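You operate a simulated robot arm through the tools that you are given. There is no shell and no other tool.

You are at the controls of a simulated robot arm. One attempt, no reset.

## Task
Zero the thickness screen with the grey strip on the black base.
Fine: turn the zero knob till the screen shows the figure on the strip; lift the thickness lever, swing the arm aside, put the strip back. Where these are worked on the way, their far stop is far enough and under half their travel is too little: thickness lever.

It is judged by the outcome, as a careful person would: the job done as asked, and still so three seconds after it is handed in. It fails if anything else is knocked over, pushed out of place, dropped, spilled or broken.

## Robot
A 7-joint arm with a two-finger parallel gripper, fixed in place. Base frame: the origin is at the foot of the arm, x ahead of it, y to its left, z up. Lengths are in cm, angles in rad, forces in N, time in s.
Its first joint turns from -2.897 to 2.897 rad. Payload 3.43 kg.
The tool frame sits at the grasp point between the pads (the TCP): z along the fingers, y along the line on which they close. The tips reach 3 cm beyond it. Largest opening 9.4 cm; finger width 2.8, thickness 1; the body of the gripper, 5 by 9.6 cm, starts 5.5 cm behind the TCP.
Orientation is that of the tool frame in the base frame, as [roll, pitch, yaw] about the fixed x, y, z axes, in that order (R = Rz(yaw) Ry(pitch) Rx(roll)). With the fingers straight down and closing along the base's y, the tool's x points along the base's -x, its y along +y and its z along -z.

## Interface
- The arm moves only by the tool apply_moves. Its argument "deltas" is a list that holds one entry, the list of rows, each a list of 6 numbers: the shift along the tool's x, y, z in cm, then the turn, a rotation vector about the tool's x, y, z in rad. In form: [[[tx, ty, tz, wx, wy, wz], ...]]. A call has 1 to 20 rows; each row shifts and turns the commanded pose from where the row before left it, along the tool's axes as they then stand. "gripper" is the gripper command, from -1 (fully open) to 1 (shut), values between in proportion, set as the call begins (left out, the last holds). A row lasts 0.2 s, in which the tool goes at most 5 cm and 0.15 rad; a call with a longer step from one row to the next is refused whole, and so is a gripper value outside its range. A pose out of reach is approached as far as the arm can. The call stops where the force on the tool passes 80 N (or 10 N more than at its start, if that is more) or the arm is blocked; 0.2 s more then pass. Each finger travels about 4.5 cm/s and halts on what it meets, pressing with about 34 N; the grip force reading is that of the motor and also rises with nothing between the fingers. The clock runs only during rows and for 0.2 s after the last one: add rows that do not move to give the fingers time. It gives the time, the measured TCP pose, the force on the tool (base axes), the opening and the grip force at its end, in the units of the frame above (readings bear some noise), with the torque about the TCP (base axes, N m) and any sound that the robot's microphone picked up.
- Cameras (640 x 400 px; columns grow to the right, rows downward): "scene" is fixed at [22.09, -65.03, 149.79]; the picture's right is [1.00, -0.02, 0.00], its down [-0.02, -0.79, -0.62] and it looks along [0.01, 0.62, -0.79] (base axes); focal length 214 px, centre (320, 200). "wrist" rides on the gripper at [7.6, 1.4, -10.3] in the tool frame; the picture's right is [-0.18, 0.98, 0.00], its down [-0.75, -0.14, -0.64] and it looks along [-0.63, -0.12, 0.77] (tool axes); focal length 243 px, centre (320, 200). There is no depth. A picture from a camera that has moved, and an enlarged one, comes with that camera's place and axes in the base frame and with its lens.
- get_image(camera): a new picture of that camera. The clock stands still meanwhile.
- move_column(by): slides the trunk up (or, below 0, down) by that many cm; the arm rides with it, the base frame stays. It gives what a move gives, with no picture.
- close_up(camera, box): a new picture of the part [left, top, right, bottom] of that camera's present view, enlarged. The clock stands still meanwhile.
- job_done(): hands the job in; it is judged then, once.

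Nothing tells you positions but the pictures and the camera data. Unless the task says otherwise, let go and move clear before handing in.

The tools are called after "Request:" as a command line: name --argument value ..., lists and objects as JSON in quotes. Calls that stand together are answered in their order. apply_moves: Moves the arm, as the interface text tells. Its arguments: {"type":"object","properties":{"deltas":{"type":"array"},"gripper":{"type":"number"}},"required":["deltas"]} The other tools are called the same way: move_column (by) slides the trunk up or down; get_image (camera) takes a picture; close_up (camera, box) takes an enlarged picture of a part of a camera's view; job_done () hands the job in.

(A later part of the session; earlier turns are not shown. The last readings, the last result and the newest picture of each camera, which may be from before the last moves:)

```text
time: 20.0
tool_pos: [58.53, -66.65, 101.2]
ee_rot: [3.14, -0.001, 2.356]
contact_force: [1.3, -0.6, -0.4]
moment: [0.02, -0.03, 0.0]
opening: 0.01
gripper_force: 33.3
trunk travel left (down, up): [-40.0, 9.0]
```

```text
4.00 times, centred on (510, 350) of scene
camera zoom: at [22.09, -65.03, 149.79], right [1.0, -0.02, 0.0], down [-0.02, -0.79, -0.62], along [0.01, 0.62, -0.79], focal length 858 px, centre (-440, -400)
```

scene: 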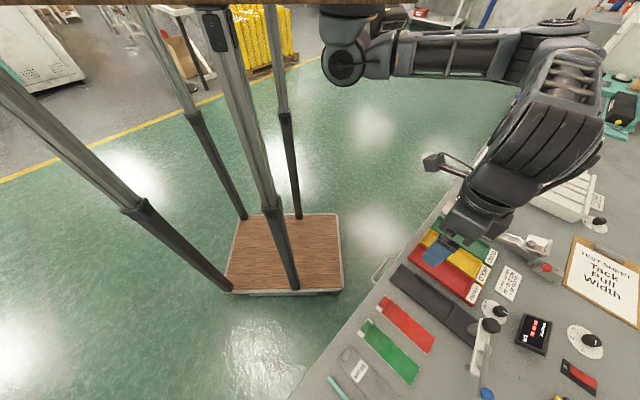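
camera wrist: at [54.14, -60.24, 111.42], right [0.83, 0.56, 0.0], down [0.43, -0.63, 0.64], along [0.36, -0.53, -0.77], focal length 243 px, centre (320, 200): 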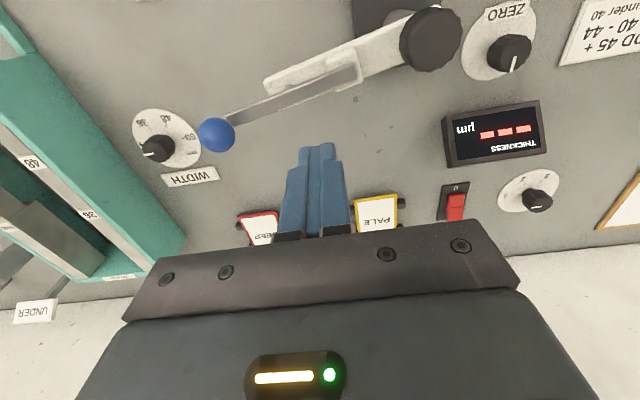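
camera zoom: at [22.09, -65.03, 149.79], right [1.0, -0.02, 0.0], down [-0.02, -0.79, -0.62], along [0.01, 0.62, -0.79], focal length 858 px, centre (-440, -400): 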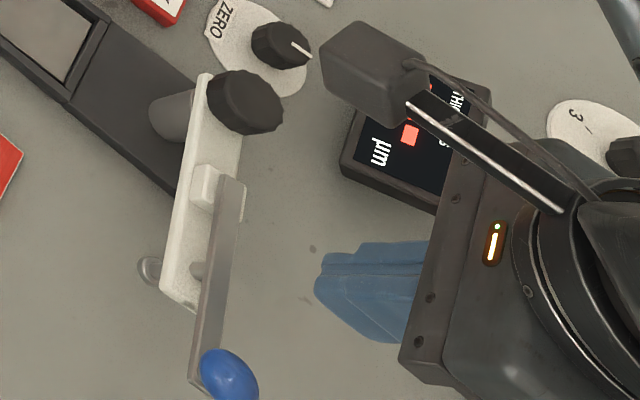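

From here I see the whole gauge arm, with my closed fingers beyond it. I'll zoom in once to check the bar's height and width before sweeping.

Request:
close_up --camera "wrist" --box '[190, 0, 480, 180]'

```text
2.21 times, centred on (335, 90) of wrist
camera zoom: at [54.14, -60.24, 111.42], right [0.83, 0.56, 0.0], down [0.43, -0.63, 0.64], along [0.36, -0.53, -0.77], focal length 535 px, centre (287, 443)
```

zoom: 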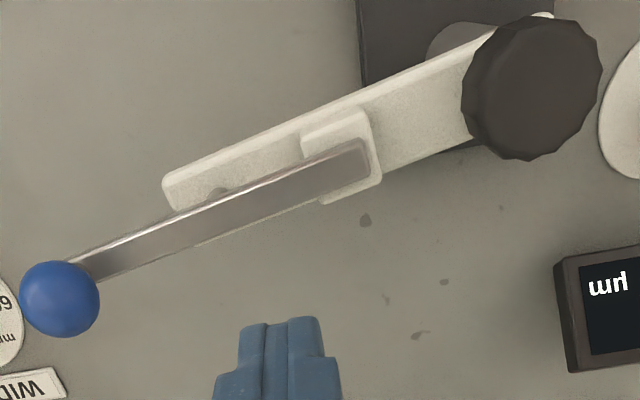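

The bar is about 2.4 cm wide and the lever lies on top of it. I'll shift out slightly and descend beside it.

Request:
apply_moves --deltas '[[[-0.3, 0, 2.55, 0, 0, 0], [0, 0, 2.55, 0, 0, 0], [0, 0, 2.55, 0, 0, 0], [0, 0, 0, 0, 0, 0]]]'

Request:
get_image --camera "wrist"

Request:
close_up --camera "scene" --box '[460, 300, 560, 400]'

```text
time: 21.0
tool_pos: [58.64, -67.04, 93.53]
ee_rot: [3.141, 0.0, 2.355]
contact_force: [0.2, -0.4, -0.4]
moment: [0.03, -0.05, -0.03]
opening: 0.0
gripper_force: 33.0
trunk travel left (down, up): [-40.0, 9.0]
```

```text
taken
camera wrist: at [54.23, -60.51, 103.77], right [0.83, 0.56, 0.0], down [0.43, -0.63, 0.64], along [0.36, -0.53, -0.77], focal length 243 px, centre (320, 200)
```

wrist: 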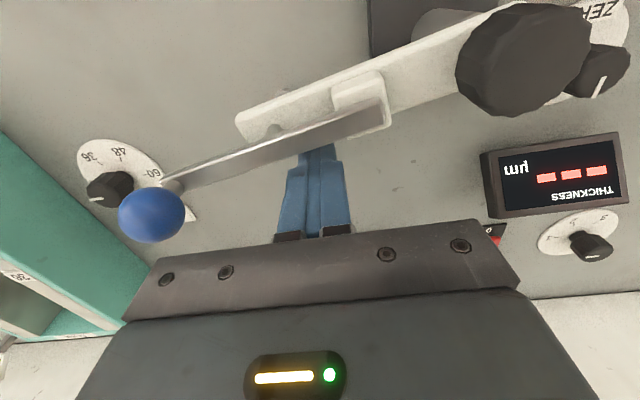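

```text
4.00 times, centred on (510, 350) of scene
camera zoom: at [22.09, -65.03, 149.79], right [1.0, -0.02, 0.0], down [-0.02, -0.79, -0.62], along [0.01, 0.62, -0.79], focal length 858 px, centre (-440, -400)
```

zoom: 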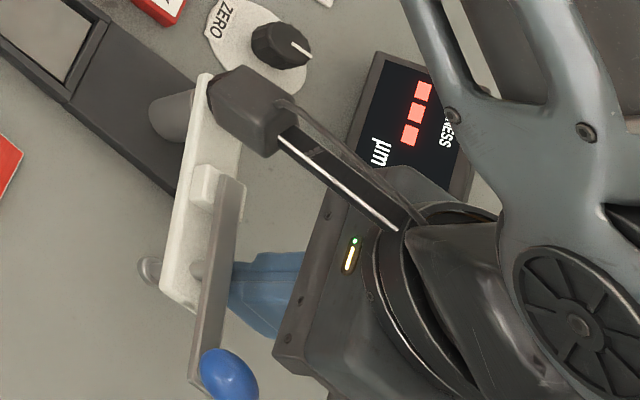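

The closed fingers are beside the arm's far face, below the lever. I'll sweep along the arc slowly, halfway first, and check that the arm follows.

Request:
apply_moves --deltas '[[[0.43, -0.05, 0, 0, 0, 0], [0.44, -0.04, 0, 0, 0, 0], [0.71, -0.28, 0, 0, 0, 0], [0.72, -0.28, 0, 0, 0, 0], [0.64, -0.18, 0, 0, 0, 0], [0.64, -0.18, 0, 0, 0, 0], [0.68, -0.07, 0, 0, 0, 0], [0.69, -0.07, 0, 0, 0, 0], [0.71, 0.05, 0, 0, 0, 0], [0.72, 0.06, 0, 0, 0, 0], [0.71, 0.19, 0, 0, 0, 0], [0.72, 0.2, 0, 0, 0, 0], [0, 0, 0, 0, 0, 0]]]'

Request:
get_image --camera "wrist"

Request:
close_up --camera "scene" --box '[440, 280, 560, 400]'

```text
time: 23.8
tool_pos: [52.92, -61.93, 93.55]
ee_rot: [3.141, 0.0, 2.355]
contact_force: [0.2, 0.6, 0.4]
moment: [-0.02, 0.0, -0.01]
opening: 0.01
gripper_force: 32.9
trunk travel left (down, up): [-40.0, 9.0]
```

```text
taken
camera wrist: at [48.37, -55.48, 103.88], right [0.83, 0.56, 0.0], down [0.43, -0.63, 0.64], along [0.36, -0.53, -0.77], focal length 243 px, centre (320, 200)
```

wrist: 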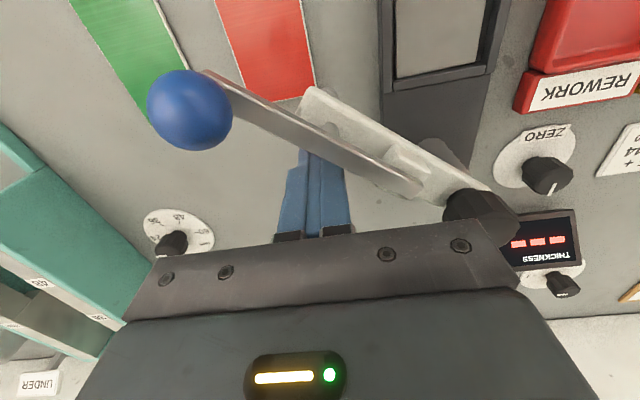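

```text
3.33 times, centred on (500, 340) of scene
camera zoom: at [22.09, -65.03, 149.79], right [1.0, -0.02, 0.0], down [-0.02, -0.79, -0.62], along [0.01, 0.62, -0.79], focal length 715 px, centre (-280, -267)
```

zoom: 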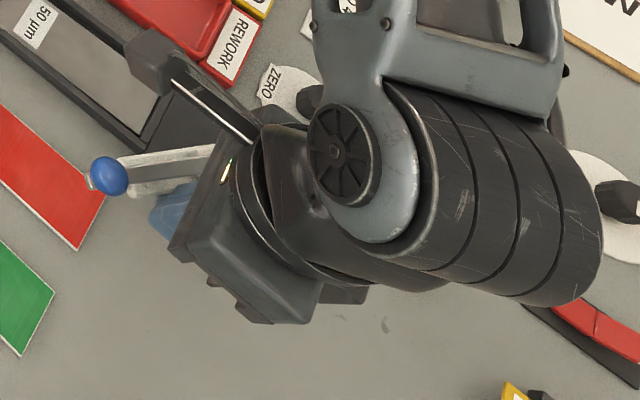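

The arm follows the push with almost no force. I'll carry on along the arc to about 10° short of the base line.

Request:
apply_moves --deltas '[[[0.69, 0.33, 0, 0, 0, 0], [0.69, 0.33, 0, 0, 0, 0], [0.63, 0.47, 0, 0, 0, 0], [0.63, 0.47, 0, 0, 0, 0], [0.53, 0.6, 0, 0, 0, 0], [0.54, 0.6, 0, 0, 0, 0], [0.42, 0.71, 0, 0, 0, 0], [0.42, 0.71, 0, 0, 0, 0], [0, 0, 0, 0, 0, 0]]]'

Request:
get_image --camera "wrist"

Request:
close_up --camera "scene" --box '[400, 250, 560, 370]'

```text
time: 25.8
tool_pos: [52.6, -55.74, 93.69]
ee_rot: [-3.14, 0.001, 2.358]
contact_force: [0.6, -0.1, 0.0]
moment: [-0.01, 0.02, 0.01]
opening: 0.0
gripper_force: 32.9
trunk travel left (down, up): [-40.0, 9.0]
```

```text
taken
camera wrist: at [48.13, -49.28, 103.89], right [0.83, 0.56, 0.0], down [0.43, -0.63, 0.64], along [0.36, -0.53, -0.77], focal length 243 px, centre (320, 200)
```

wrist: 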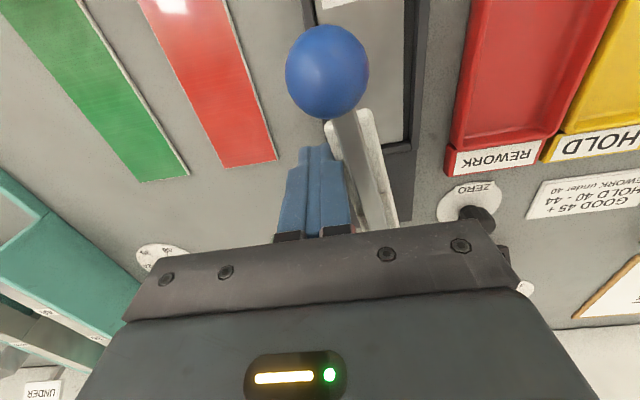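

```text
3.33 times, centred on (480, 310) of scene
camera zoom: at [22.09, -65.03, 149.79], right [1.0, -0.02, 0.0], down [-0.02, -0.79, -0.62], along [0.01, 0.62, -0.79], focal length 715 px, centre (-213, -167)
```

zoom: 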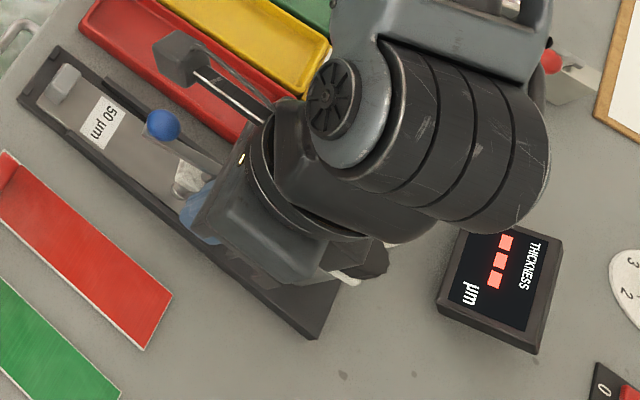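

The arm lies about 10° short of the base's centre line. I'll push on slowly and watch for its stop.

Request:
apply_moves --deltas '[[[0.1, 0.27, 0, 0, 0, 0], [0.1, 0.27, 0, 0, 0, 0], [0.09, 0.26, 0, 0, 0, 0], [0, 0, 0, 0, 0, 0]]]'

Request:
apply_moves --deltas '[[[0.08, 0.25, 0, 0, 0, 0], [0.08, 0.25, 0, 0, 0, 0], [0, 0, 0, 0, 0, 0]]]'

Request:
get_image --camera "wrist"

Request:
close_up --camera "scene" --box '[400, 250, 560, 370]'

```text
time: 26.8
tool_pos: [52.87, -55.03, 93.48]
ee_rot: [3.141, 0.0, 2.356]
contact_force: [0.1, -0.3, -0.7]
moment: [-0.02, -0.03, -0.07]
opening: 0.01
gripper_force: 33.4
trunk travel left (down, up): [-40.0, 9.0]
```

```text
time: 27.6
tool_pos: [53.12, -54.32, 93.5]
ee_rot: [-3.141, -0.001, 2.356]
contact_force: [-0.1, -0.2, 0.3]
moment: [0.01, -0.04, 0.01]
opening: 0.0
gripper_force: 33.2
trunk travel left (down, up): [-40.0, 9.0]
```

```text
taken
camera wrist: at [48.74, -47.95, 103.8], right [0.83, 0.56, 0.0], down [0.43, -0.63, 0.64], along [0.36, -0.53, -0.77], focal length 243 px, centre (320, 200)
```

wrist: 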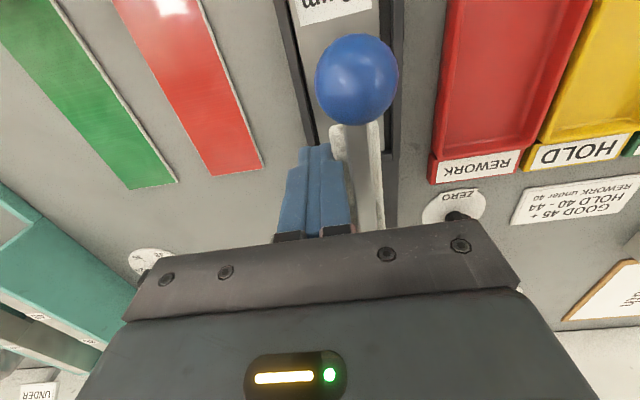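

```text
3.33 times, centred on (480, 310) of scene
camera zoom: at [22.09, -65.03, 149.79], right [1.0, -0.02, 0.0], down [-0.02, -0.79, -0.62], along [0.01, 0.62, -0.79], focal length 715 px, centre (-213, -167)
```

zoom: 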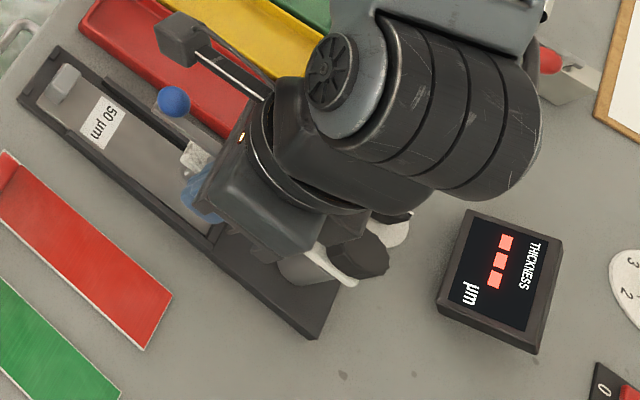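

The arm is within a couple of degrees of the centre line. I'll nudge a little further and feel for the stop.

Request:
apply_moves --deltas '[[[0, 0.15, 0, 0, 0, 0], [0, 0.15, 0, 0, 0, 0], [0, 0, 0, 0, 0, 0]]]'

Request:
apply_moves --deltas '[[[0, 0.15, 0, 0, 0, 0], [0, 0, 0, 0, 0, 0]]]'

Request:
get_image --camera "wrist"

```text
time: 28.4
tool_pos: [53.32, -54.15, 93.52]
ee_rot: [-3.14, 0.001, 2.356]
contact_force: [-0.5, -0.6, -1.2]
moment: [0.04, -0.02, 0.04]
opening: 0.0
gripper_force: 33.3
trunk travel left (down, up): [-40.0, 9.0]
```

```text
time: 29.0
tool_pos: [53.37, -54.2, 93.44]
ee_rot: [-3.141, 0.0, 2.354]
contact_force: [-5.9, -12.4, -2.3]
moment: [-0.03, 0.07, -0.24]
opening: 0.0
gripper_force: 33.6
trunk travel left (down, up): [-40.0, 9.0]
```

```text
taken
camera wrist: at [48.95, -47.72, 103.83], right [0.83, 0.56, 0.0], down [0.43, -0.63, 0.64], along [0.36, -0.53, -0.77], focal length 243 px, centre (320, 200)
```

wrist: 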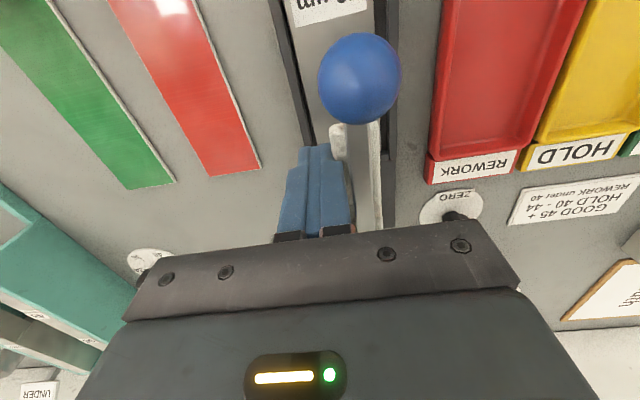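

The arm has met its stop over the strip (about 13 N sideways). I'll back off sideways, rise clear and look at the arm and ball.

Request:
apply_moves --deltas '[[[0, -0.5, 0, 0, 0, 0], [0, -1.0, 0, 0, 0, 0], [0, 0, -3.5, 0, 0, 0], [0, 0, -4, 0, 0, 0], [0, 0, -4, 0, 0, 0], [3, 0, -2, 0, 0, 0], [3, 0, 0, 0, 0, 0], [0, 0, 0, 0, 0, 0]]]'

Request:
get_image --camera "wrist"

Request:
close_up --camera "scene" --box '[400, 250, 560, 370]'

```text
time: 30.8
tool_pos: [48.19, -50.85, 107.0]
ee_rot: [-3.14, 0.0, 2.356]
contact_force: [-0.3, 0.1, -0.3]
moment: [0.0, 0.04, 0.02]
opening: 0.0
gripper_force: 33.1
trunk travel left (down, up): [-40.0, 9.0]
```

```text
taken
camera wrist: at [43.7, -44.47, 117.2], right [0.83, 0.56, 0.0], down [0.43, -0.63, 0.64], along [0.36, -0.53, -0.77], focal length 243 px, centre (320, 200)
```

wrist: 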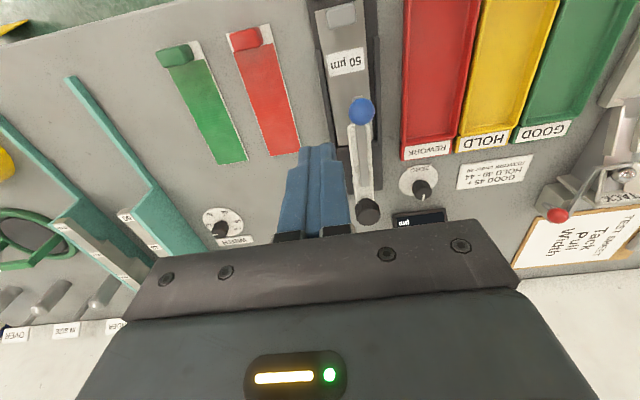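

```text
3.33 times, centred on (480, 310) of scene
camera zoom: at [22.09, -65.03, 149.79], right [1.0, -0.02, 0.0], down [-0.02, -0.79, -0.62], along [0.01, 0.62, -0.79], focal length 715 px, centre (-213, -167)
```

zoom: 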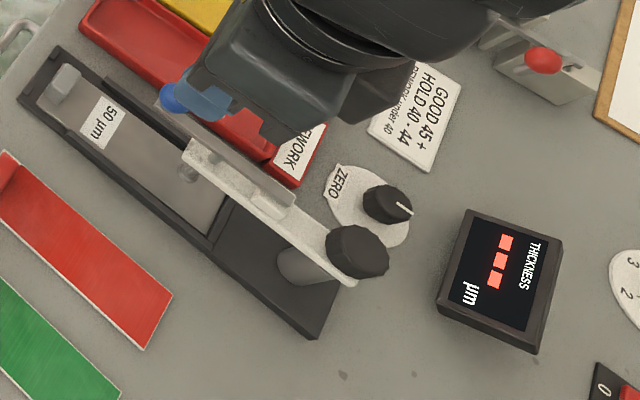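

The arm rests over the strip and its ball is at about u 70.1, v 1.35, z 97. I'll put the closed tips over the ball and press it down gently.

Request:
apply_moves --deltas '[[[0, 1.7, 0, 0, 0, 0], [0, 1.68, 0, 0, 0, 0], [0, 0, 2.5, 0, 0, 0], [0, 0, 2.5, 0, 0, 0], [0, 0, 0, 0, 0, 0]]]'

Request:
get_image --camera "wrist"

Request:
close_up --camera "scene" --box '[400, 250, 560, 370]'

```text
time: 32.0
tool_pos: [50.55, -48.3, 101.98]
ee_rot: [-3.141, 0.0, 2.355]
contact_force: [-0.1, -0.8, 0.2]
moment: [-0.01, 0.02, 0.02]
opening: 0.0
gripper_force: 32.8
trunk travel left (down, up): [-40.0, 9.0]
```

```text
taken
camera wrist: at [46.12, -41.95, 112.24], right [0.83, 0.56, 0.0], down [0.43, -0.63, 0.64], along [0.36, -0.53, -0.77], focal length 243 px, centre (320, 200)
```

wrist: 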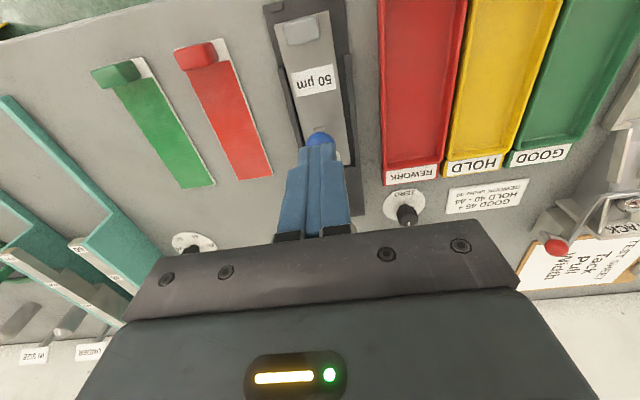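

```text
3.33 times, centred on (480, 310) of scene
camera zoom: at [22.09, -65.03, 149.79], right [1.0, -0.02, 0.0], down [-0.02, -0.79, -0.62], along [0.01, 0.62, -0.79], focal length 715 px, centre (-213, -167)
```

zoom: 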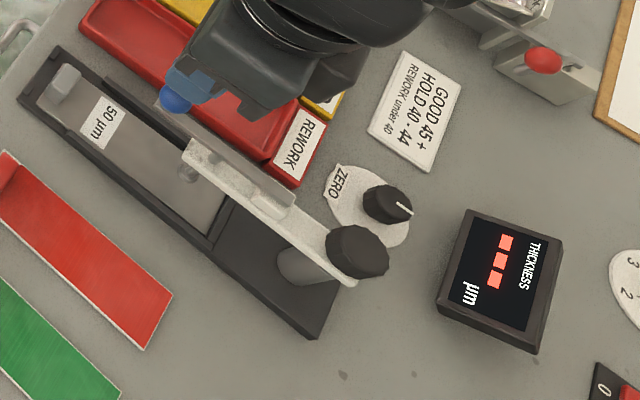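

The tips are right above the ball. I'll press down step by step and watch the force and the screen.

Request:
apply_moves --deltas '[[[0.4, 0, 0.4, 0, 0, 0], [0, 0, 0.4, 0, 0, 0], [0, 0, 0.4, 0, 0, 0], [0, 0, 0.4, 0, 0, 0], [0, 0, 0.4, 0, 0, 0], [0, 0, 0, 0, 0, 0]]]'

Request:
close_up --camera "scene" --box '[400, 250, 560, 370]'

Request:
close_up --camera "wrist" --box '[250, 90, 410, 240]'

```text
time: 33.4
tool_pos: [50.26, -48.11, 99.97]
ee_rot: [-3.14, -0.001, 2.356]
contact_force: [-0.1, 0.3, 0.5]
moment: [0.01, 0.01, -0.02]
opening: 0.0
gripper_force: 33.1
trunk travel left (down, up): [-40.0, 9.0]
```

```text
3.33 times, centred on (480, 310) of scene
camera zoom: at [22.09, -65.03, 149.79], right [1.0, -0.02, 0.0], down [-0.02, -0.79, -0.62], along [0.01, 0.62, -0.79], focal length 715 px, centre (-213, -167)
```

zoom: 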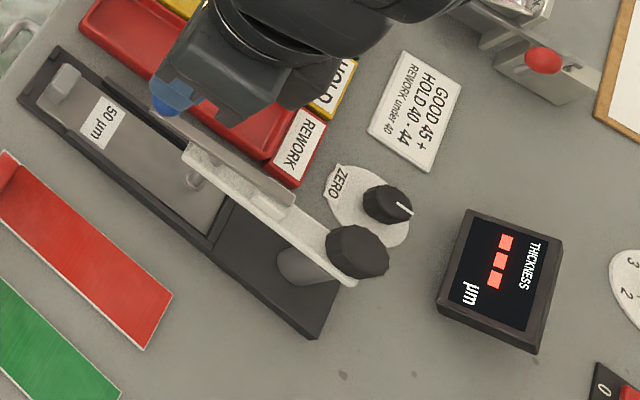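

```text
2.67 times, centred on (330, 165) of wrist
camera zoom: at [45.81, -41.77, 110.3], right [0.83, 0.56, 0.0], down [0.43, -0.63, 0.64], along [0.36, -0.53, -0.77], focal length 647 px, centre (293, 293)
```

zoom: 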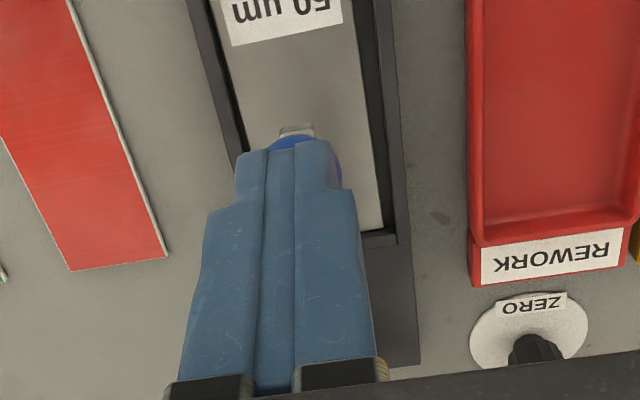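

The ball goes down easily and the foot is lowering. I'll carry on down, shifted slightly to stay centred on the ball.

Request:
apply_moves --deltas '[[[0, 0.15, 0.4, 0, 0, 0], [0, 0, 0.4, 0, 0, 0], [0, 0, 0.4, 0, 0, 0], [0, 0, 0.4, 0, 0, 0], [0, 0, 0, 0, 0, 0]]]'

Request:
close_up --camera "scene" --box '[400, 250, 560, 370]'

Request:
close_up --camera "wrist" --box '[250, 90, 410, 240]'

```text
time: 34.6
tool_pos: [50.41, -48.12, 98.56]
ee_rot: [3.141, 0.0, 2.356]
contact_force: [0.0, 0.5, 0.2]
moment: [0.02, 0.02, -0.03]
opening: 0.0
gripper_force: 32.5
trunk travel left (down, up): [-40.0, 9.0]
```

```text
3.33 times, centred on (480, 310) of scene
camera zoom: at [22.09, -65.03, 149.79], right [1.0, -0.02, 0.0], down [-0.02, -0.79, -0.62], along [0.01, 0.62, -0.79], focal length 715 px, centre (-213, -167)
```

zoom: 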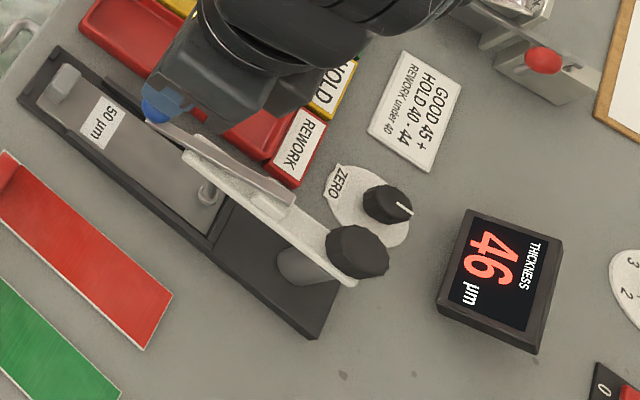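

```text
2.67 times, centred on (330, 165) of wrist
camera zoom: at [45.93, -41.71, 108.69], right [0.83, 0.56, 0.0], down [0.43, -0.63, 0.64], along [0.36, -0.53, -0.77], focal length 647 px, centre (293, 293)
```

zoom: 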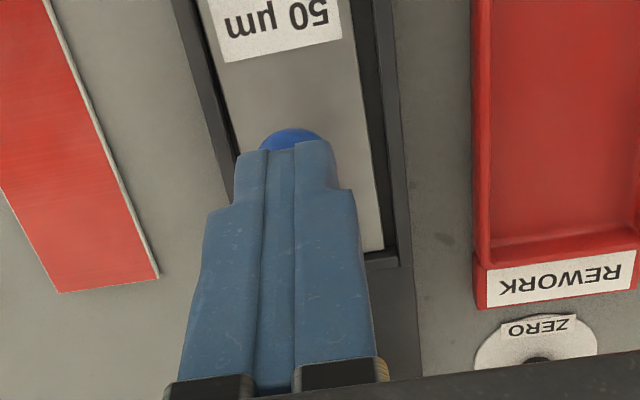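

The screen now reads 46 µm, so the foot is on the strip. I'll press on carefully until the lever meets its far stop.

Request:
apply_moves --deltas '[[[0, 0, 0.3, 0, 0, 0], [0, 0, 0.3, 0, 0, 0], [0, 0, 0, 0, 0, 0]]]'

Request:
close_up --camera "scene" --box '[400, 250, 560, 370]'

```text
time: 35.4
tool_pos: [50.35, -48.19, 98.19]
ee_rot: [-3.14, 0.001, 2.355]
contact_force: [-3.1, 6.6, 45.7]
moment: [-0.16, -0.26, 0.3]
opening: 0.0
gripper_force: 32.6
trunk travel left (down, up): [-40.0, 9.0]
```

```text
3.33 times, centred on (480, 310) of scene
camera zoom: at [22.09, -65.03, 149.79], right [1.0, -0.02, 0.0], down [-0.02, -0.79, -0.62], along [0.01, 0.62, -0.79], focal length 715 px, centre (-213, -167)
```

zoom: 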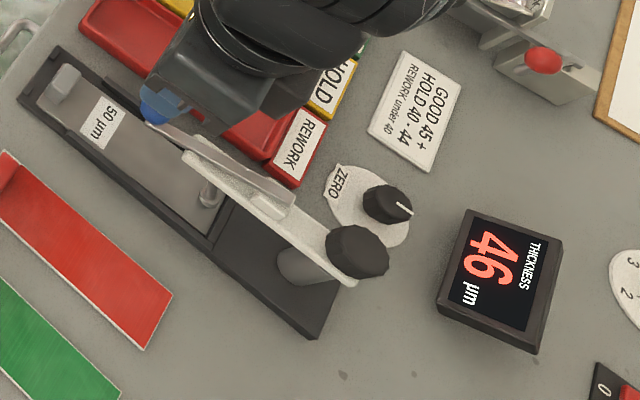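

The lever is at its far stop (46 N) and the screen holds 46. I'll lift off the ball and check that the lever stays down.

Request:
apply_moves --deltas '[[[0, 0, -0.4, 0, 0, 0], [0, 0, -1, 0, 0, 0], [0, 0, -3, 0, 0, 0], [0, 0, -3, 0, 0, 0], [0, 0, 0, 0, 0, 0]]]'

Request:
get_image --camera "wrist"

Request:
close_up --camera "scene" --box '[400, 250, 560, 370]'

```text
time: 36.6
tool_pos: [50.37, -48.12, 105.36]
ee_rot: [-3.14, 0.001, 2.355]
contact_force: [-0.1, 0.2, -0.4]
moment: [0.0, -0.01, 0.0]
opening: 0.0
gripper_force: 33.1
trunk travel left (down, up): [-40.0, 9.0]
```

```text
taken
camera wrist: at [45.92, -41.65, 115.63], right [0.83, 0.56, 0.0], down [0.43, -0.63, 0.64], along [0.36, -0.53, -0.77], focal length 243 px, centre (320, 200)
```

wrist: 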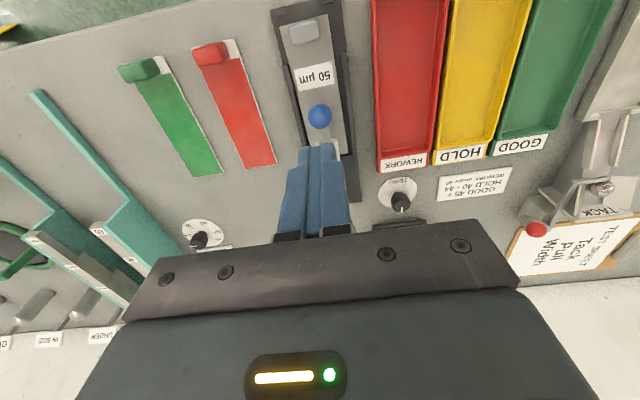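

```text
3.33 times, centred on (480, 310) of scene
camera zoom: at [22.09, -65.03, 149.79], right [1.0, -0.02, 0.0], down [-0.02, -0.79, -0.62], along [0.01, 0.62, -0.79], focal length 715 px, centre (-213, -167)
```

zoom: 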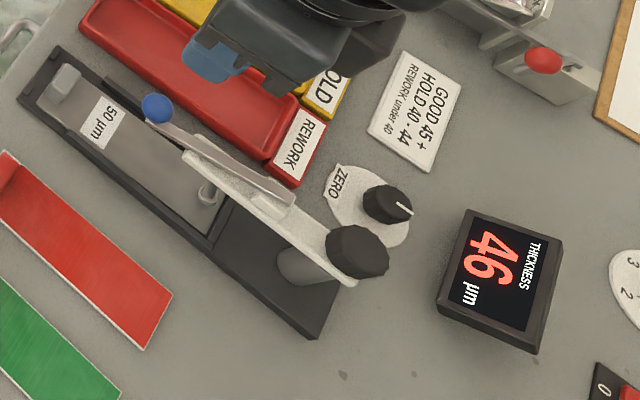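

The lever stays down and the screen steadily shows 46; it must show 50. Next I'll go over the ZERO knob, at about u 87.4, v 10.7, with the fingers partly open.

Request:
apply_moves --deltas '[[[-3.56, 1.84, 0, 0, 0, 0], [-3.56, 1.84, 0, 0, 0, 0], [-3.56, 1.84, 0, 0, 0, 0], [-3.56, 1.84, 0, 0, 0, 0], [-3.56, 1.84, 0, 0, 0, 0], [0, 0, 0, 0, 0, 0]]]' --gripper -0.15

Request:
get_image --camera "wrist"

Request:
close_up --camera "wrist" --box '[250, 90, 410, 240]'

Request:
close_up --camera "scene" --box '[440, 270, 600, 390]'

```text
time: 38.0
tool_pos: [69.43, -54.28, 105.36]
ee_rot: [3.141, 0.0, 2.356]
contact_force: [0.8, -0.1, 0.5]
moment: [0.0, 0.0, 0.02]
opening: 5.42
gripper_force: 0.1
trunk travel left (down, up): [-40.0, 9.0]
```

```text
taken
camera wrist: at [65.09, -47.79, 115.58], right [0.83, 0.56, 0.0], down [0.43, -0.63, 0.64], along [0.36, -0.53, -0.77], focal length 243 px, centre (320, 200)
```

wrist: 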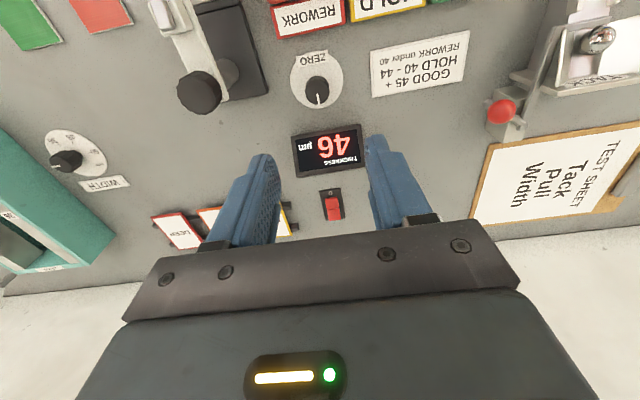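

```text
2.67 times, centred on (330, 165) of wrist
camera zoom: at [65.09, -47.79, 115.58], right [0.83, 0.56, 0.0], down [0.43, -0.63, 0.64], along [0.36, -0.53, -0.77], focal length 647 px, centre (293, 293)
```

zoom: 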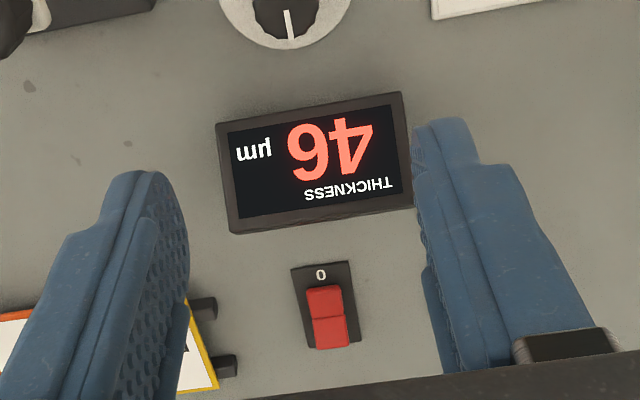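

```text
3.33 times, centred on (520, 330) of scene
camera zoom: at [22.09, -65.03, 149.79], right [1.0, -0.02, 0.0], down [-0.02, -0.79, -0.62], along [0.01, 0.62, -0.79], focal length 715 px, centre (-347, -233)
```

zoom: 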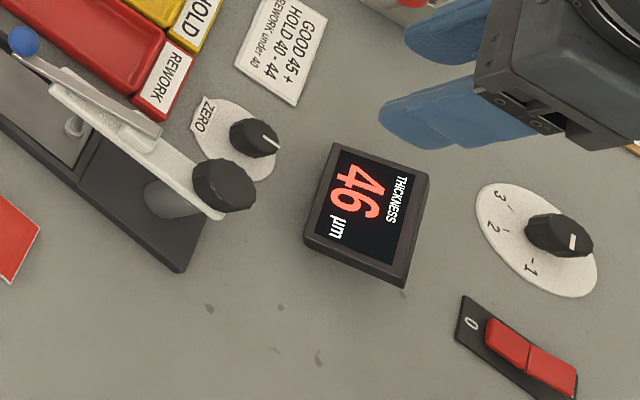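

The ZERO knob's pointer faces straight away from the robot and the knob is centred near u 86.9, v 10.4. I'll zoom in on it for an exact centre.

Request:
close_up --camera "wrist" --box '[280, 40, 360, 120]'

Request:
close_up --camera "scene" --box '[480, 290, 530, 330]'

```text
5.00 times, centred on (320, 80) of wrist
camera zoom: at [65.09, -47.79, 115.58], right [0.83, 0.56, 0.0], down [0.43, -0.63, 0.64], along [0.36, -0.53, -0.77], focal length 1213 px, centre (320, 800)
```

zoom: 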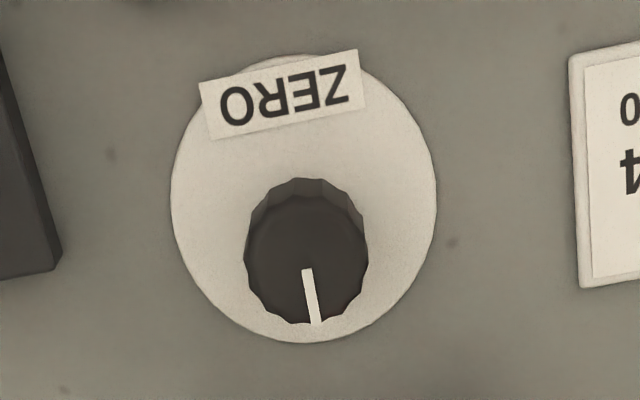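

```text
10.00 times, centred on (505, 310) of scene
camera zoom: at [22.09, -65.03, 149.79], right [1.0, -0.02, 0.0], down [-0.02, -0.79, -0.62], along [0.01, 0.62, -0.79], focal length 2145 px, centre (-1530, -900)
```

zoom: 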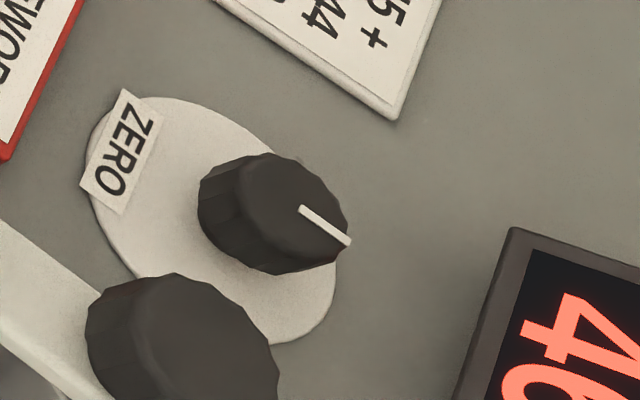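

The knob's centre is at u 87.4, v 10.4 with its top at about z 88. I'll descend astride it.

Request:
apply_moves --deltas '[[[0, -0.32, 3.5, 0, 0, 0], [0, 0, 3.5, 0, 0, 0], [0, 0, 3.5, 0, 0, 0], [0, 0, 2.5, 0, 0, 0], [0, 0, 0, 0, 0, 0]]]'

Request:
get_image --camera "wrist"

Request:
close_up --camera "wrist" --box '[250, 90, 410, 240]'

Request:
close_up --camera "scene" --box '[440, 270, 600, 390]'

```text
time: 39.2
tool_pos: [69.36, -54.6, 92.21]
ee_rot: [-3.141, -0.001, 2.356]
contact_force: [0.6, 1.6, 0.4]
moment: [0.03, -0.05, 0.01]
opening: 5.41
gripper_force: 0.1
trunk travel left (down, up): [-40.0, 9.0]
```

```text
taken
camera wrist: at [64.92, -48.03, 102.58], right [0.83, 0.56, 0.0], down [0.43, -0.63, 0.64], along [0.36, -0.53, -0.77], focal length 243 px, centre (320, 200)
```

wrist: 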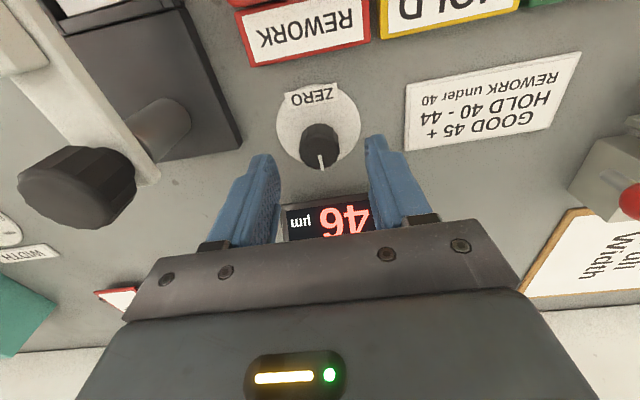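

```text
2.67 times, centred on (330, 165) of wrist
camera zoom: at [64.92, -48.03, 102.58], right [0.83, 0.56, 0.0], down [0.43, -0.63, 0.64], along [0.36, -0.53, -0.77], focal length 647 px, centre (293, 293)
```

zoom: 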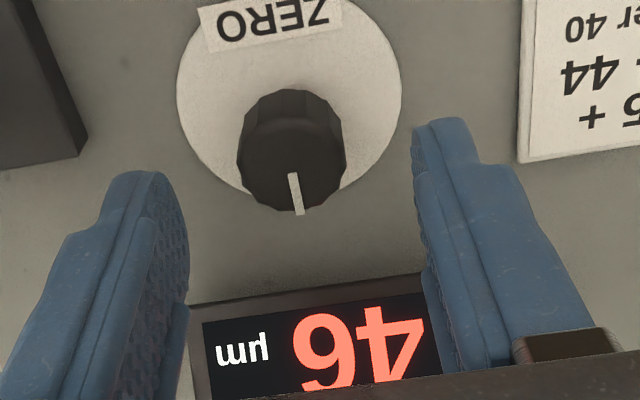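

```text
3.33 times, centred on (520, 330) of scene
camera zoom: at [22.09, -65.03, 149.79], right [1.0, -0.02, 0.0], down [-0.02, -0.79, -0.62], along [0.01, 0.62, -0.79], focal length 715 px, centre (-347, -233)
```

zoom: 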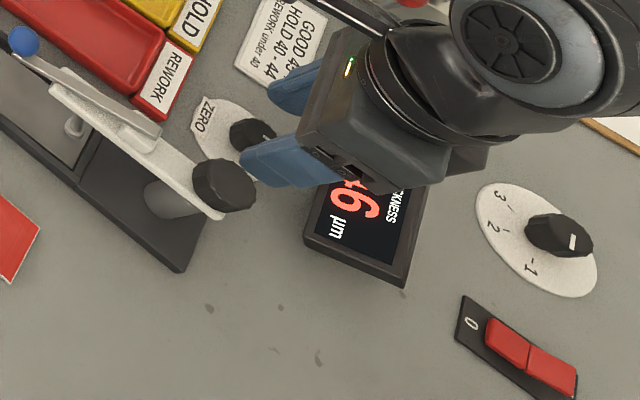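

The knob sits midway between the fingers. I'll lower the last 2.4 cm and close on it.

Request:
apply_moves --deltas '[[[-0.1, -0.05, 1.2, 0, 0, 0], [0, 0, 1.2, 0, 0, 0], [0, 0, 0, 0, 0, 0]]]'

Request:
apply_moves --deltas '[[[0, 0, 0, 0, 0, 0], [0, 0, 0, 0, 0, 0], [0, 0, 0, 0, 0, 0], [0, 0, 0, 0, 0, 0]]]' --gripper 1

Request:
close_up --camera "wrist" --box '[250, 90, 410, 240]'

Request:
close_up --camera "scene" --box '[440, 270, 600, 390]'

```text
time: 40.0
tool_pos: [69.26, -54.64, 89.86]
ee_rot: [-3.141, 0.0, 2.356]
contact_force: [-0.1, 0.4, -0.9]
moment: [0.01, 0.02, 0.01]
opening: 5.4
gripper_force: 0.1
trunk travel left (down, up): [-40.0, 9.0]
```

```text
time: 41.0
tool_pos: [69.41, -54.45, 89.94]
ee_rot: [3.141, -0.001, 2.355]
contact_force: [3.0, 5.5, -0.3]
moment: [-0.09, 0.29, 0.0]
opening: 2.56
gripper_force: 44.9
trunk travel left (down, up): [-40.0, 9.0]
```

```text
2.67 times, centred on (330, 165) of wrist
camera zoom: at [64.98, -48.12, 100.2], right [0.82, 0.57, 0.0], down [0.43, -0.63, 0.64], along [0.36, -0.53, -0.77], focal length 647 px, centre (293, 293)
```

zoom: 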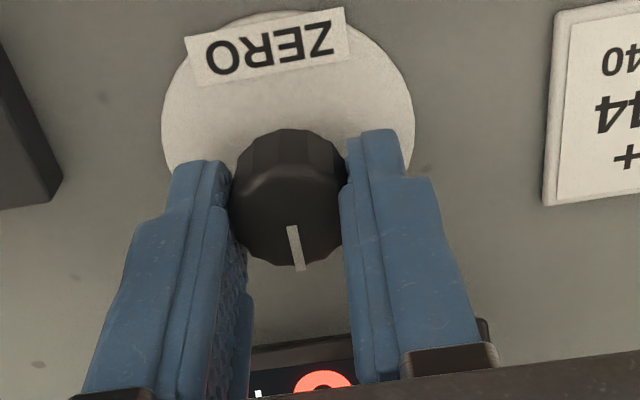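

```text
3.33 times, centred on (520, 330) of scene
camera zoom: at [22.09, -65.03, 149.79], right [1.0, -0.02, 0.0], down [-0.02, -0.79, -0.62], along [0.01, 0.62, -0.79], focal length 715 px, centre (-347, -233)
```

zoom: 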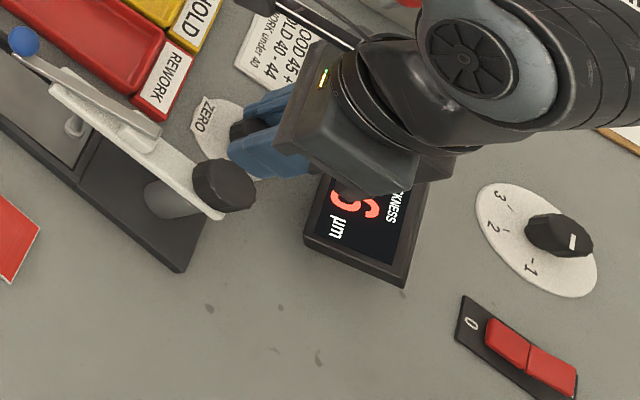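

The knob is gripped. I'll turn it a little clockwise and see how the figure changes.

Request:
apply_moves --deltas '[[[0, 0.05, 0, 0, 0, 0.08], [0, 0, 0, 0, 0, 0.08], [0, 0, 0, 0, 0, 0]]]'

Request:
close_up --camera "scene" --box '[440, 270, 600, 390]'

Request:
close_up --camera "wrist" --box '[250, 90, 410, 240]'

```text
time: 41.8
tool_pos: [69.43, -54.62, 89.92]
ee_rot: [-3.141, 0.0, 2.193]
contact_force: [-0.6, 2.1, 5.2]
moment: [0.52, -0.35, 0.0]
opening: 2.56
gripper_force: 44.8
trunk travel left (down, up): [-40.0, 9.0]
```

```text
3.33 times, centred on (520, 330) of scene
camera zoom: at [22.09, -65.03, 149.79], right [1.0, -0.02, 0.0], down [-0.02, -0.79, -0.62], along [0.01, 0.62, -0.79], focal length 715 px, centre (-347, -233)
```

zoom: 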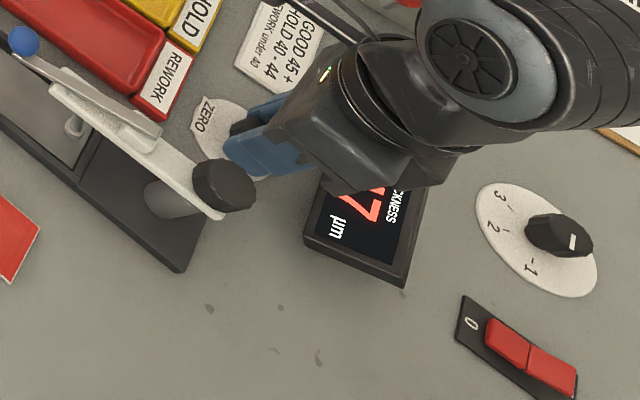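

```text
2.67 times, centred on (330, 165) of wrist
camera zoom: at [66.03, -47.51, 100.19], right [0.91, 0.42, 0.0], down [0.33, -0.69, 0.64], along [0.27, -0.58, -0.77], focal length 647 px, centre (293, 293)
```

zoom: 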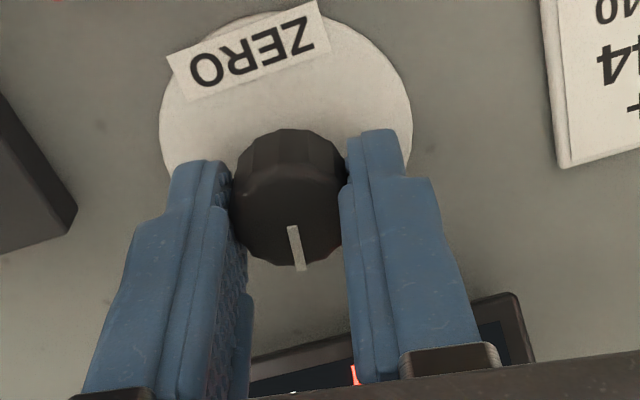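

Turning clockwise raised it from 46 to 47 for 0.16 rad. I'll turn further in small steps.

Request:
apply_moves --deltas '[[[0, 0, 0, 0, 0, 0.08], [0, 0, 0, 0, 0, 0.08], [0, 0, 0, 0, 0, 0.08], [0, 0, 0, 0, 0, 0]]]'

Request:
close_up --camera "scene" --box '[440, 270, 600, 390]'

```text
time: 42.8
tool_pos: [69.38, -54.62, 89.9]
ee_rot: [-3.141, 0.001, 1.955]
contact_force: [-1.2, -6.5, 5.0]
moment: [0.26, -0.3, -0.03]
opening: 2.57
gripper_force: 45.5
trunk travel left (down, up): [-40.0, 9.0]
```

```text
3.33 times, centred on (520, 330) of scene
camera zoom: at [22.09, -65.03, 149.79], right [1.0, -0.02, 0.0], down [-0.02, -0.79, -0.62], along [0.01, 0.62, -0.79], focal length 715 px, centre (-347, -233)
```

zoom: 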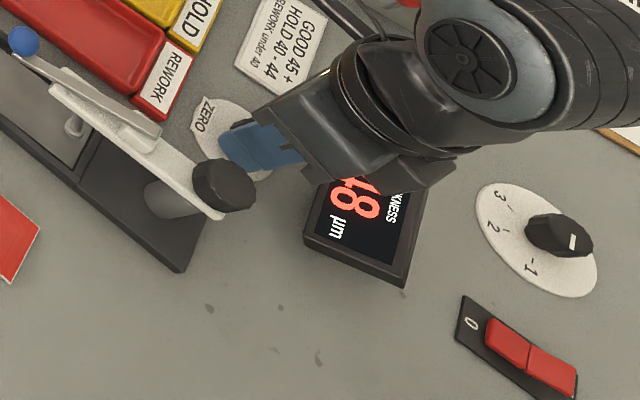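

It now reads 48. I'll keep turning the same way.

Request:
apply_moves --deltas '[[[0, 0, 0, 0, 0, 0.08], [0, 0, 0, 0, 0, 0.08], [0, 0, 0, 0, 0, 0.08], [0, 0, 0, 0, 0, 0]]]'

Request:
close_up --camera "scene" --box '[440, 270, 600, 390]'

```text
time: 43.8
tool_pos: [69.27, -54.62, 89.97]
ee_rot: [3.141, 0.002, 1.756]
contact_force: [-6.8, -5.6, 14.3]
moment: [0.08, -0.17, 0.01]
opening: 2.57
gripper_force: 45.1
trunk travel left (down, up): [-40.0, 9.0]
```

```text
3.33 times, centred on (520, 330) of scene
camera zoom: at [22.09, -65.03, 149.79], right [1.0, -0.02, 0.0], down [-0.02, -0.79, -0.62], along [0.01, 0.62, -0.79], focal length 715 px, centre (-347, -233)
```

zoom: 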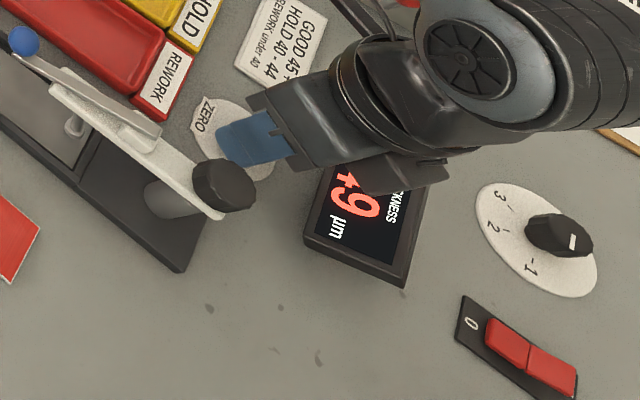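

It reads 49 now. One more small turn should bring 50.

Request:
apply_moves --deltas '[[[0, 0, 0, 0, 0, 0.06], [0, 0, 0, 0, 0, 0.06], [0, 0, 0, 0, 0, 0]]]'

Request:
close_up --camera "scene" --box '[440, 270, 600, 390]'

```text
time: 44.6
tool_pos: [69.21, -54.68, 89.86]
ee_rot: [-3.141, 0.002, 1.756]
contact_force: [-8.2, -8.4, 17.8]
moment: [-0.04, -0.12, 0.03]
opening: 2.54
gripper_force: 45.3
out of reach, approached as far as the arm can: row 1, 2
trunk travel left (down, up): [-40.0, 9.0]
```

```text
3.33 times, centred on (520, 330) of scene
camera zoom: at [22.09, -65.03, 149.79], right [1.0, -0.02, 0.0], down [-0.02, -0.79, -0.62], along [0.01, 0.62, -0.79], focal length 715 px, centre (-347, -233)
```

zoom: 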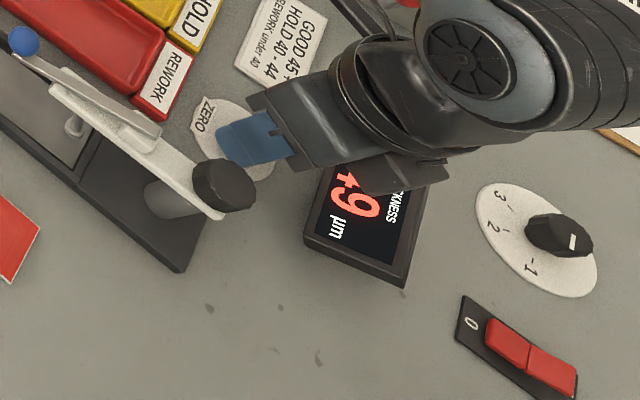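

The wrist joint is at its limit with the screen at 49. I'll open, turn the hand back, re-grip and finish the turn.

Request:
apply_moves --deltas '[[[0, 0, 0, 0, 0, 0], [0, 0, 0, 0, 0, 0], [0, 0, 0, 0, 0, 0]]]' --gripper -0.05

Request:
close_up --camera "scene" --box '[440, 270, 600, 390]'

Request:
close_up --camera "wrist" --box '[250, 90, 410, 240]'

```text
time: 45.4
tool_pos: [69.3, -54.5, 89.83]
ee_rot: [-3.141, -0.001, 1.759]
contact_force: [0.6, -0.3, 0.0]
moment: [-0.02, 0.01, -0.03]
opening: 4.93
gripper_force: 0.0
trunk travel left (down, up): [-40.0, 9.0]
```

```text
3.33 times, centred on (520, 330) of scene
camera zoom: at [22.09, -65.03, 149.79], right [1.0, -0.02, 0.0], down [-0.02, -0.79, -0.62], along [0.01, 0.62, -0.79], focal length 715 px, centre (-347, -233)
```

zoom: 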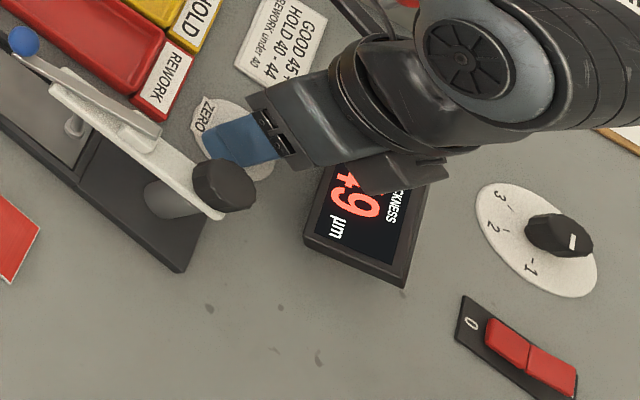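

```text
2.67 times, centred on (330, 165) of wrist
camera zoom: at [69.32, -46.75, 100.08], right [1.0, 0.0, 0.0], down [0.0, -0.77, 0.64], along [0.0, -0.64, -0.77], focal length 647 px, centre (293, 293)
```

zoom: 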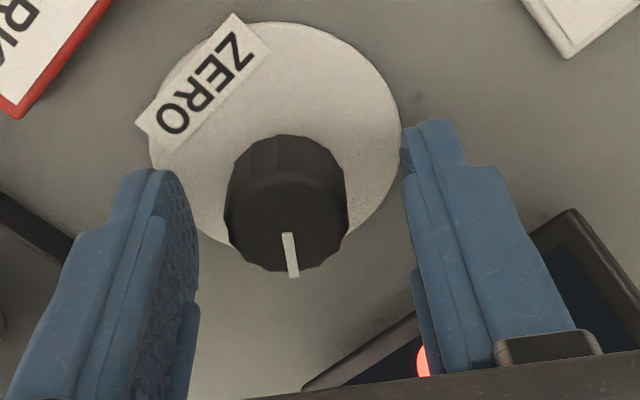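

Still 49 after release. I'll turn the hand back by about 0.6 rad around the knob.

Request:
apply_moves --deltas '[[[0, 0, 0, 0, 0, -0.12], [0, 0, 0, 0, 0, -0.12], [0, 0, 0, 0, 0, -0.12], [0, 0, 0, 0, 0, -0.12], [0, 0, 0, 0, 0, -0.12], [0, 0, 0, 0, 0, 0]]]'

Request:
close_up --camera "wrist" --box '[250, 90, 410, 240]'

```text
time: 46.8
tool_pos: [69.33, -54.56, 89.74]
ee_rot: [3.141, -0.001, 2.357]
contact_force: [-0.4, -0.3, 0.2]
moment: [-0.02, -0.02, 0.01]
opening: 4.94
gripper_force: 0.1
trunk travel left (down, up): [-40.0, 9.0]
```

```text
2.67 times, centred on (330, 165) of wrist
camera zoom: at [64.91, -48.13, 100.11], right [0.82, 0.57, 0.0], down [0.43, -0.63, 0.64], along [0.36, -0.53, -0.77], focal length 647 px, centre (293, 293)
```

zoom: 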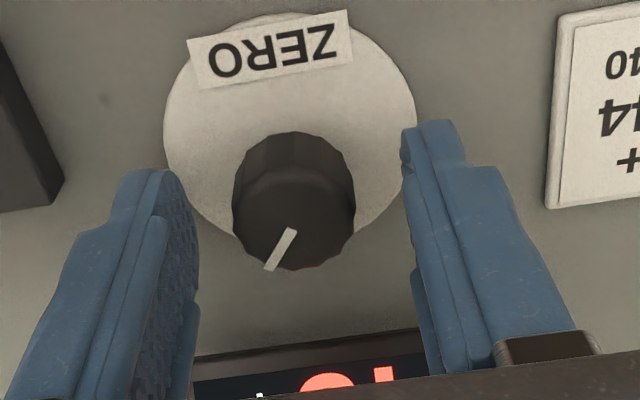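

The hand is back at its starting angle and the knob's pointer has clearly turned. I'll grip again and turn gently.

Request:
apply_moves --deltas '[[[0, 0, 0, 0, 0, 0], [0, 0, 0, 0, 0, 0], [0, 0, 0, 0, 0, 0], [0, 0, 0, 0, 0, 0]]]' --gripper 1

Request:
apply_moves --deltas '[[[0, 0, 0, 0, 0, 0.06], [0, 0, 0, 0, 0, 0.06], [0, 0, 0, 0, 0, 0]]]'

Request:
close_up --camera "scene" --box '[440, 270, 600, 390]'

```text
time: 47.8
tool_pos: [69.34, -54.62, 89.81]
ee_rot: [-3.141, 0.0, 2.357]
contact_force: [1.9, 3.9, 0.7]
moment: [-0.17, 0.34, 0.0]
opening: 2.55
gripper_force: 45.0
trunk travel left (down, up): [-40.0, 9.0]
```

```text
time: 48.6
tool_pos: [69.26, -54.61, 89.83]
ee_rot: [3.141, 0.0, 2.234]
contact_force: [3.2, -3.5, -3.6]
moment: [0.33, -0.34, 0.0]
opening: 2.56
gripper_force: 45.3
trunk travel left (down, up): [-40.0, 9.0]
```

```text
3.33 times, centred on (520, 330) of scene
camera zoom: at [22.09, -65.03, 149.79], right [1.0, -0.02, 0.0], down [-0.02, -0.79, -0.62], along [0.01, 0.62, -0.79], focal length 715 px, centre (-347, -233)
```

zoom: 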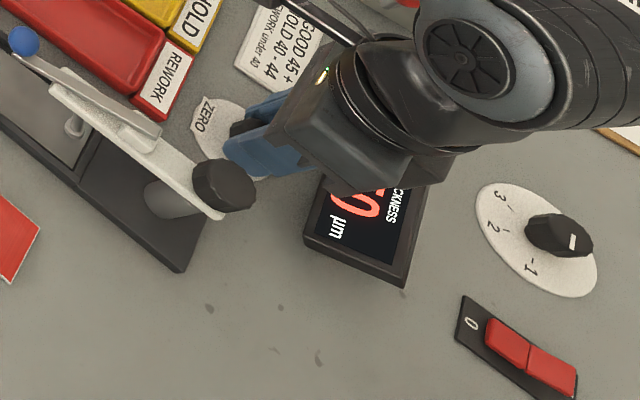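

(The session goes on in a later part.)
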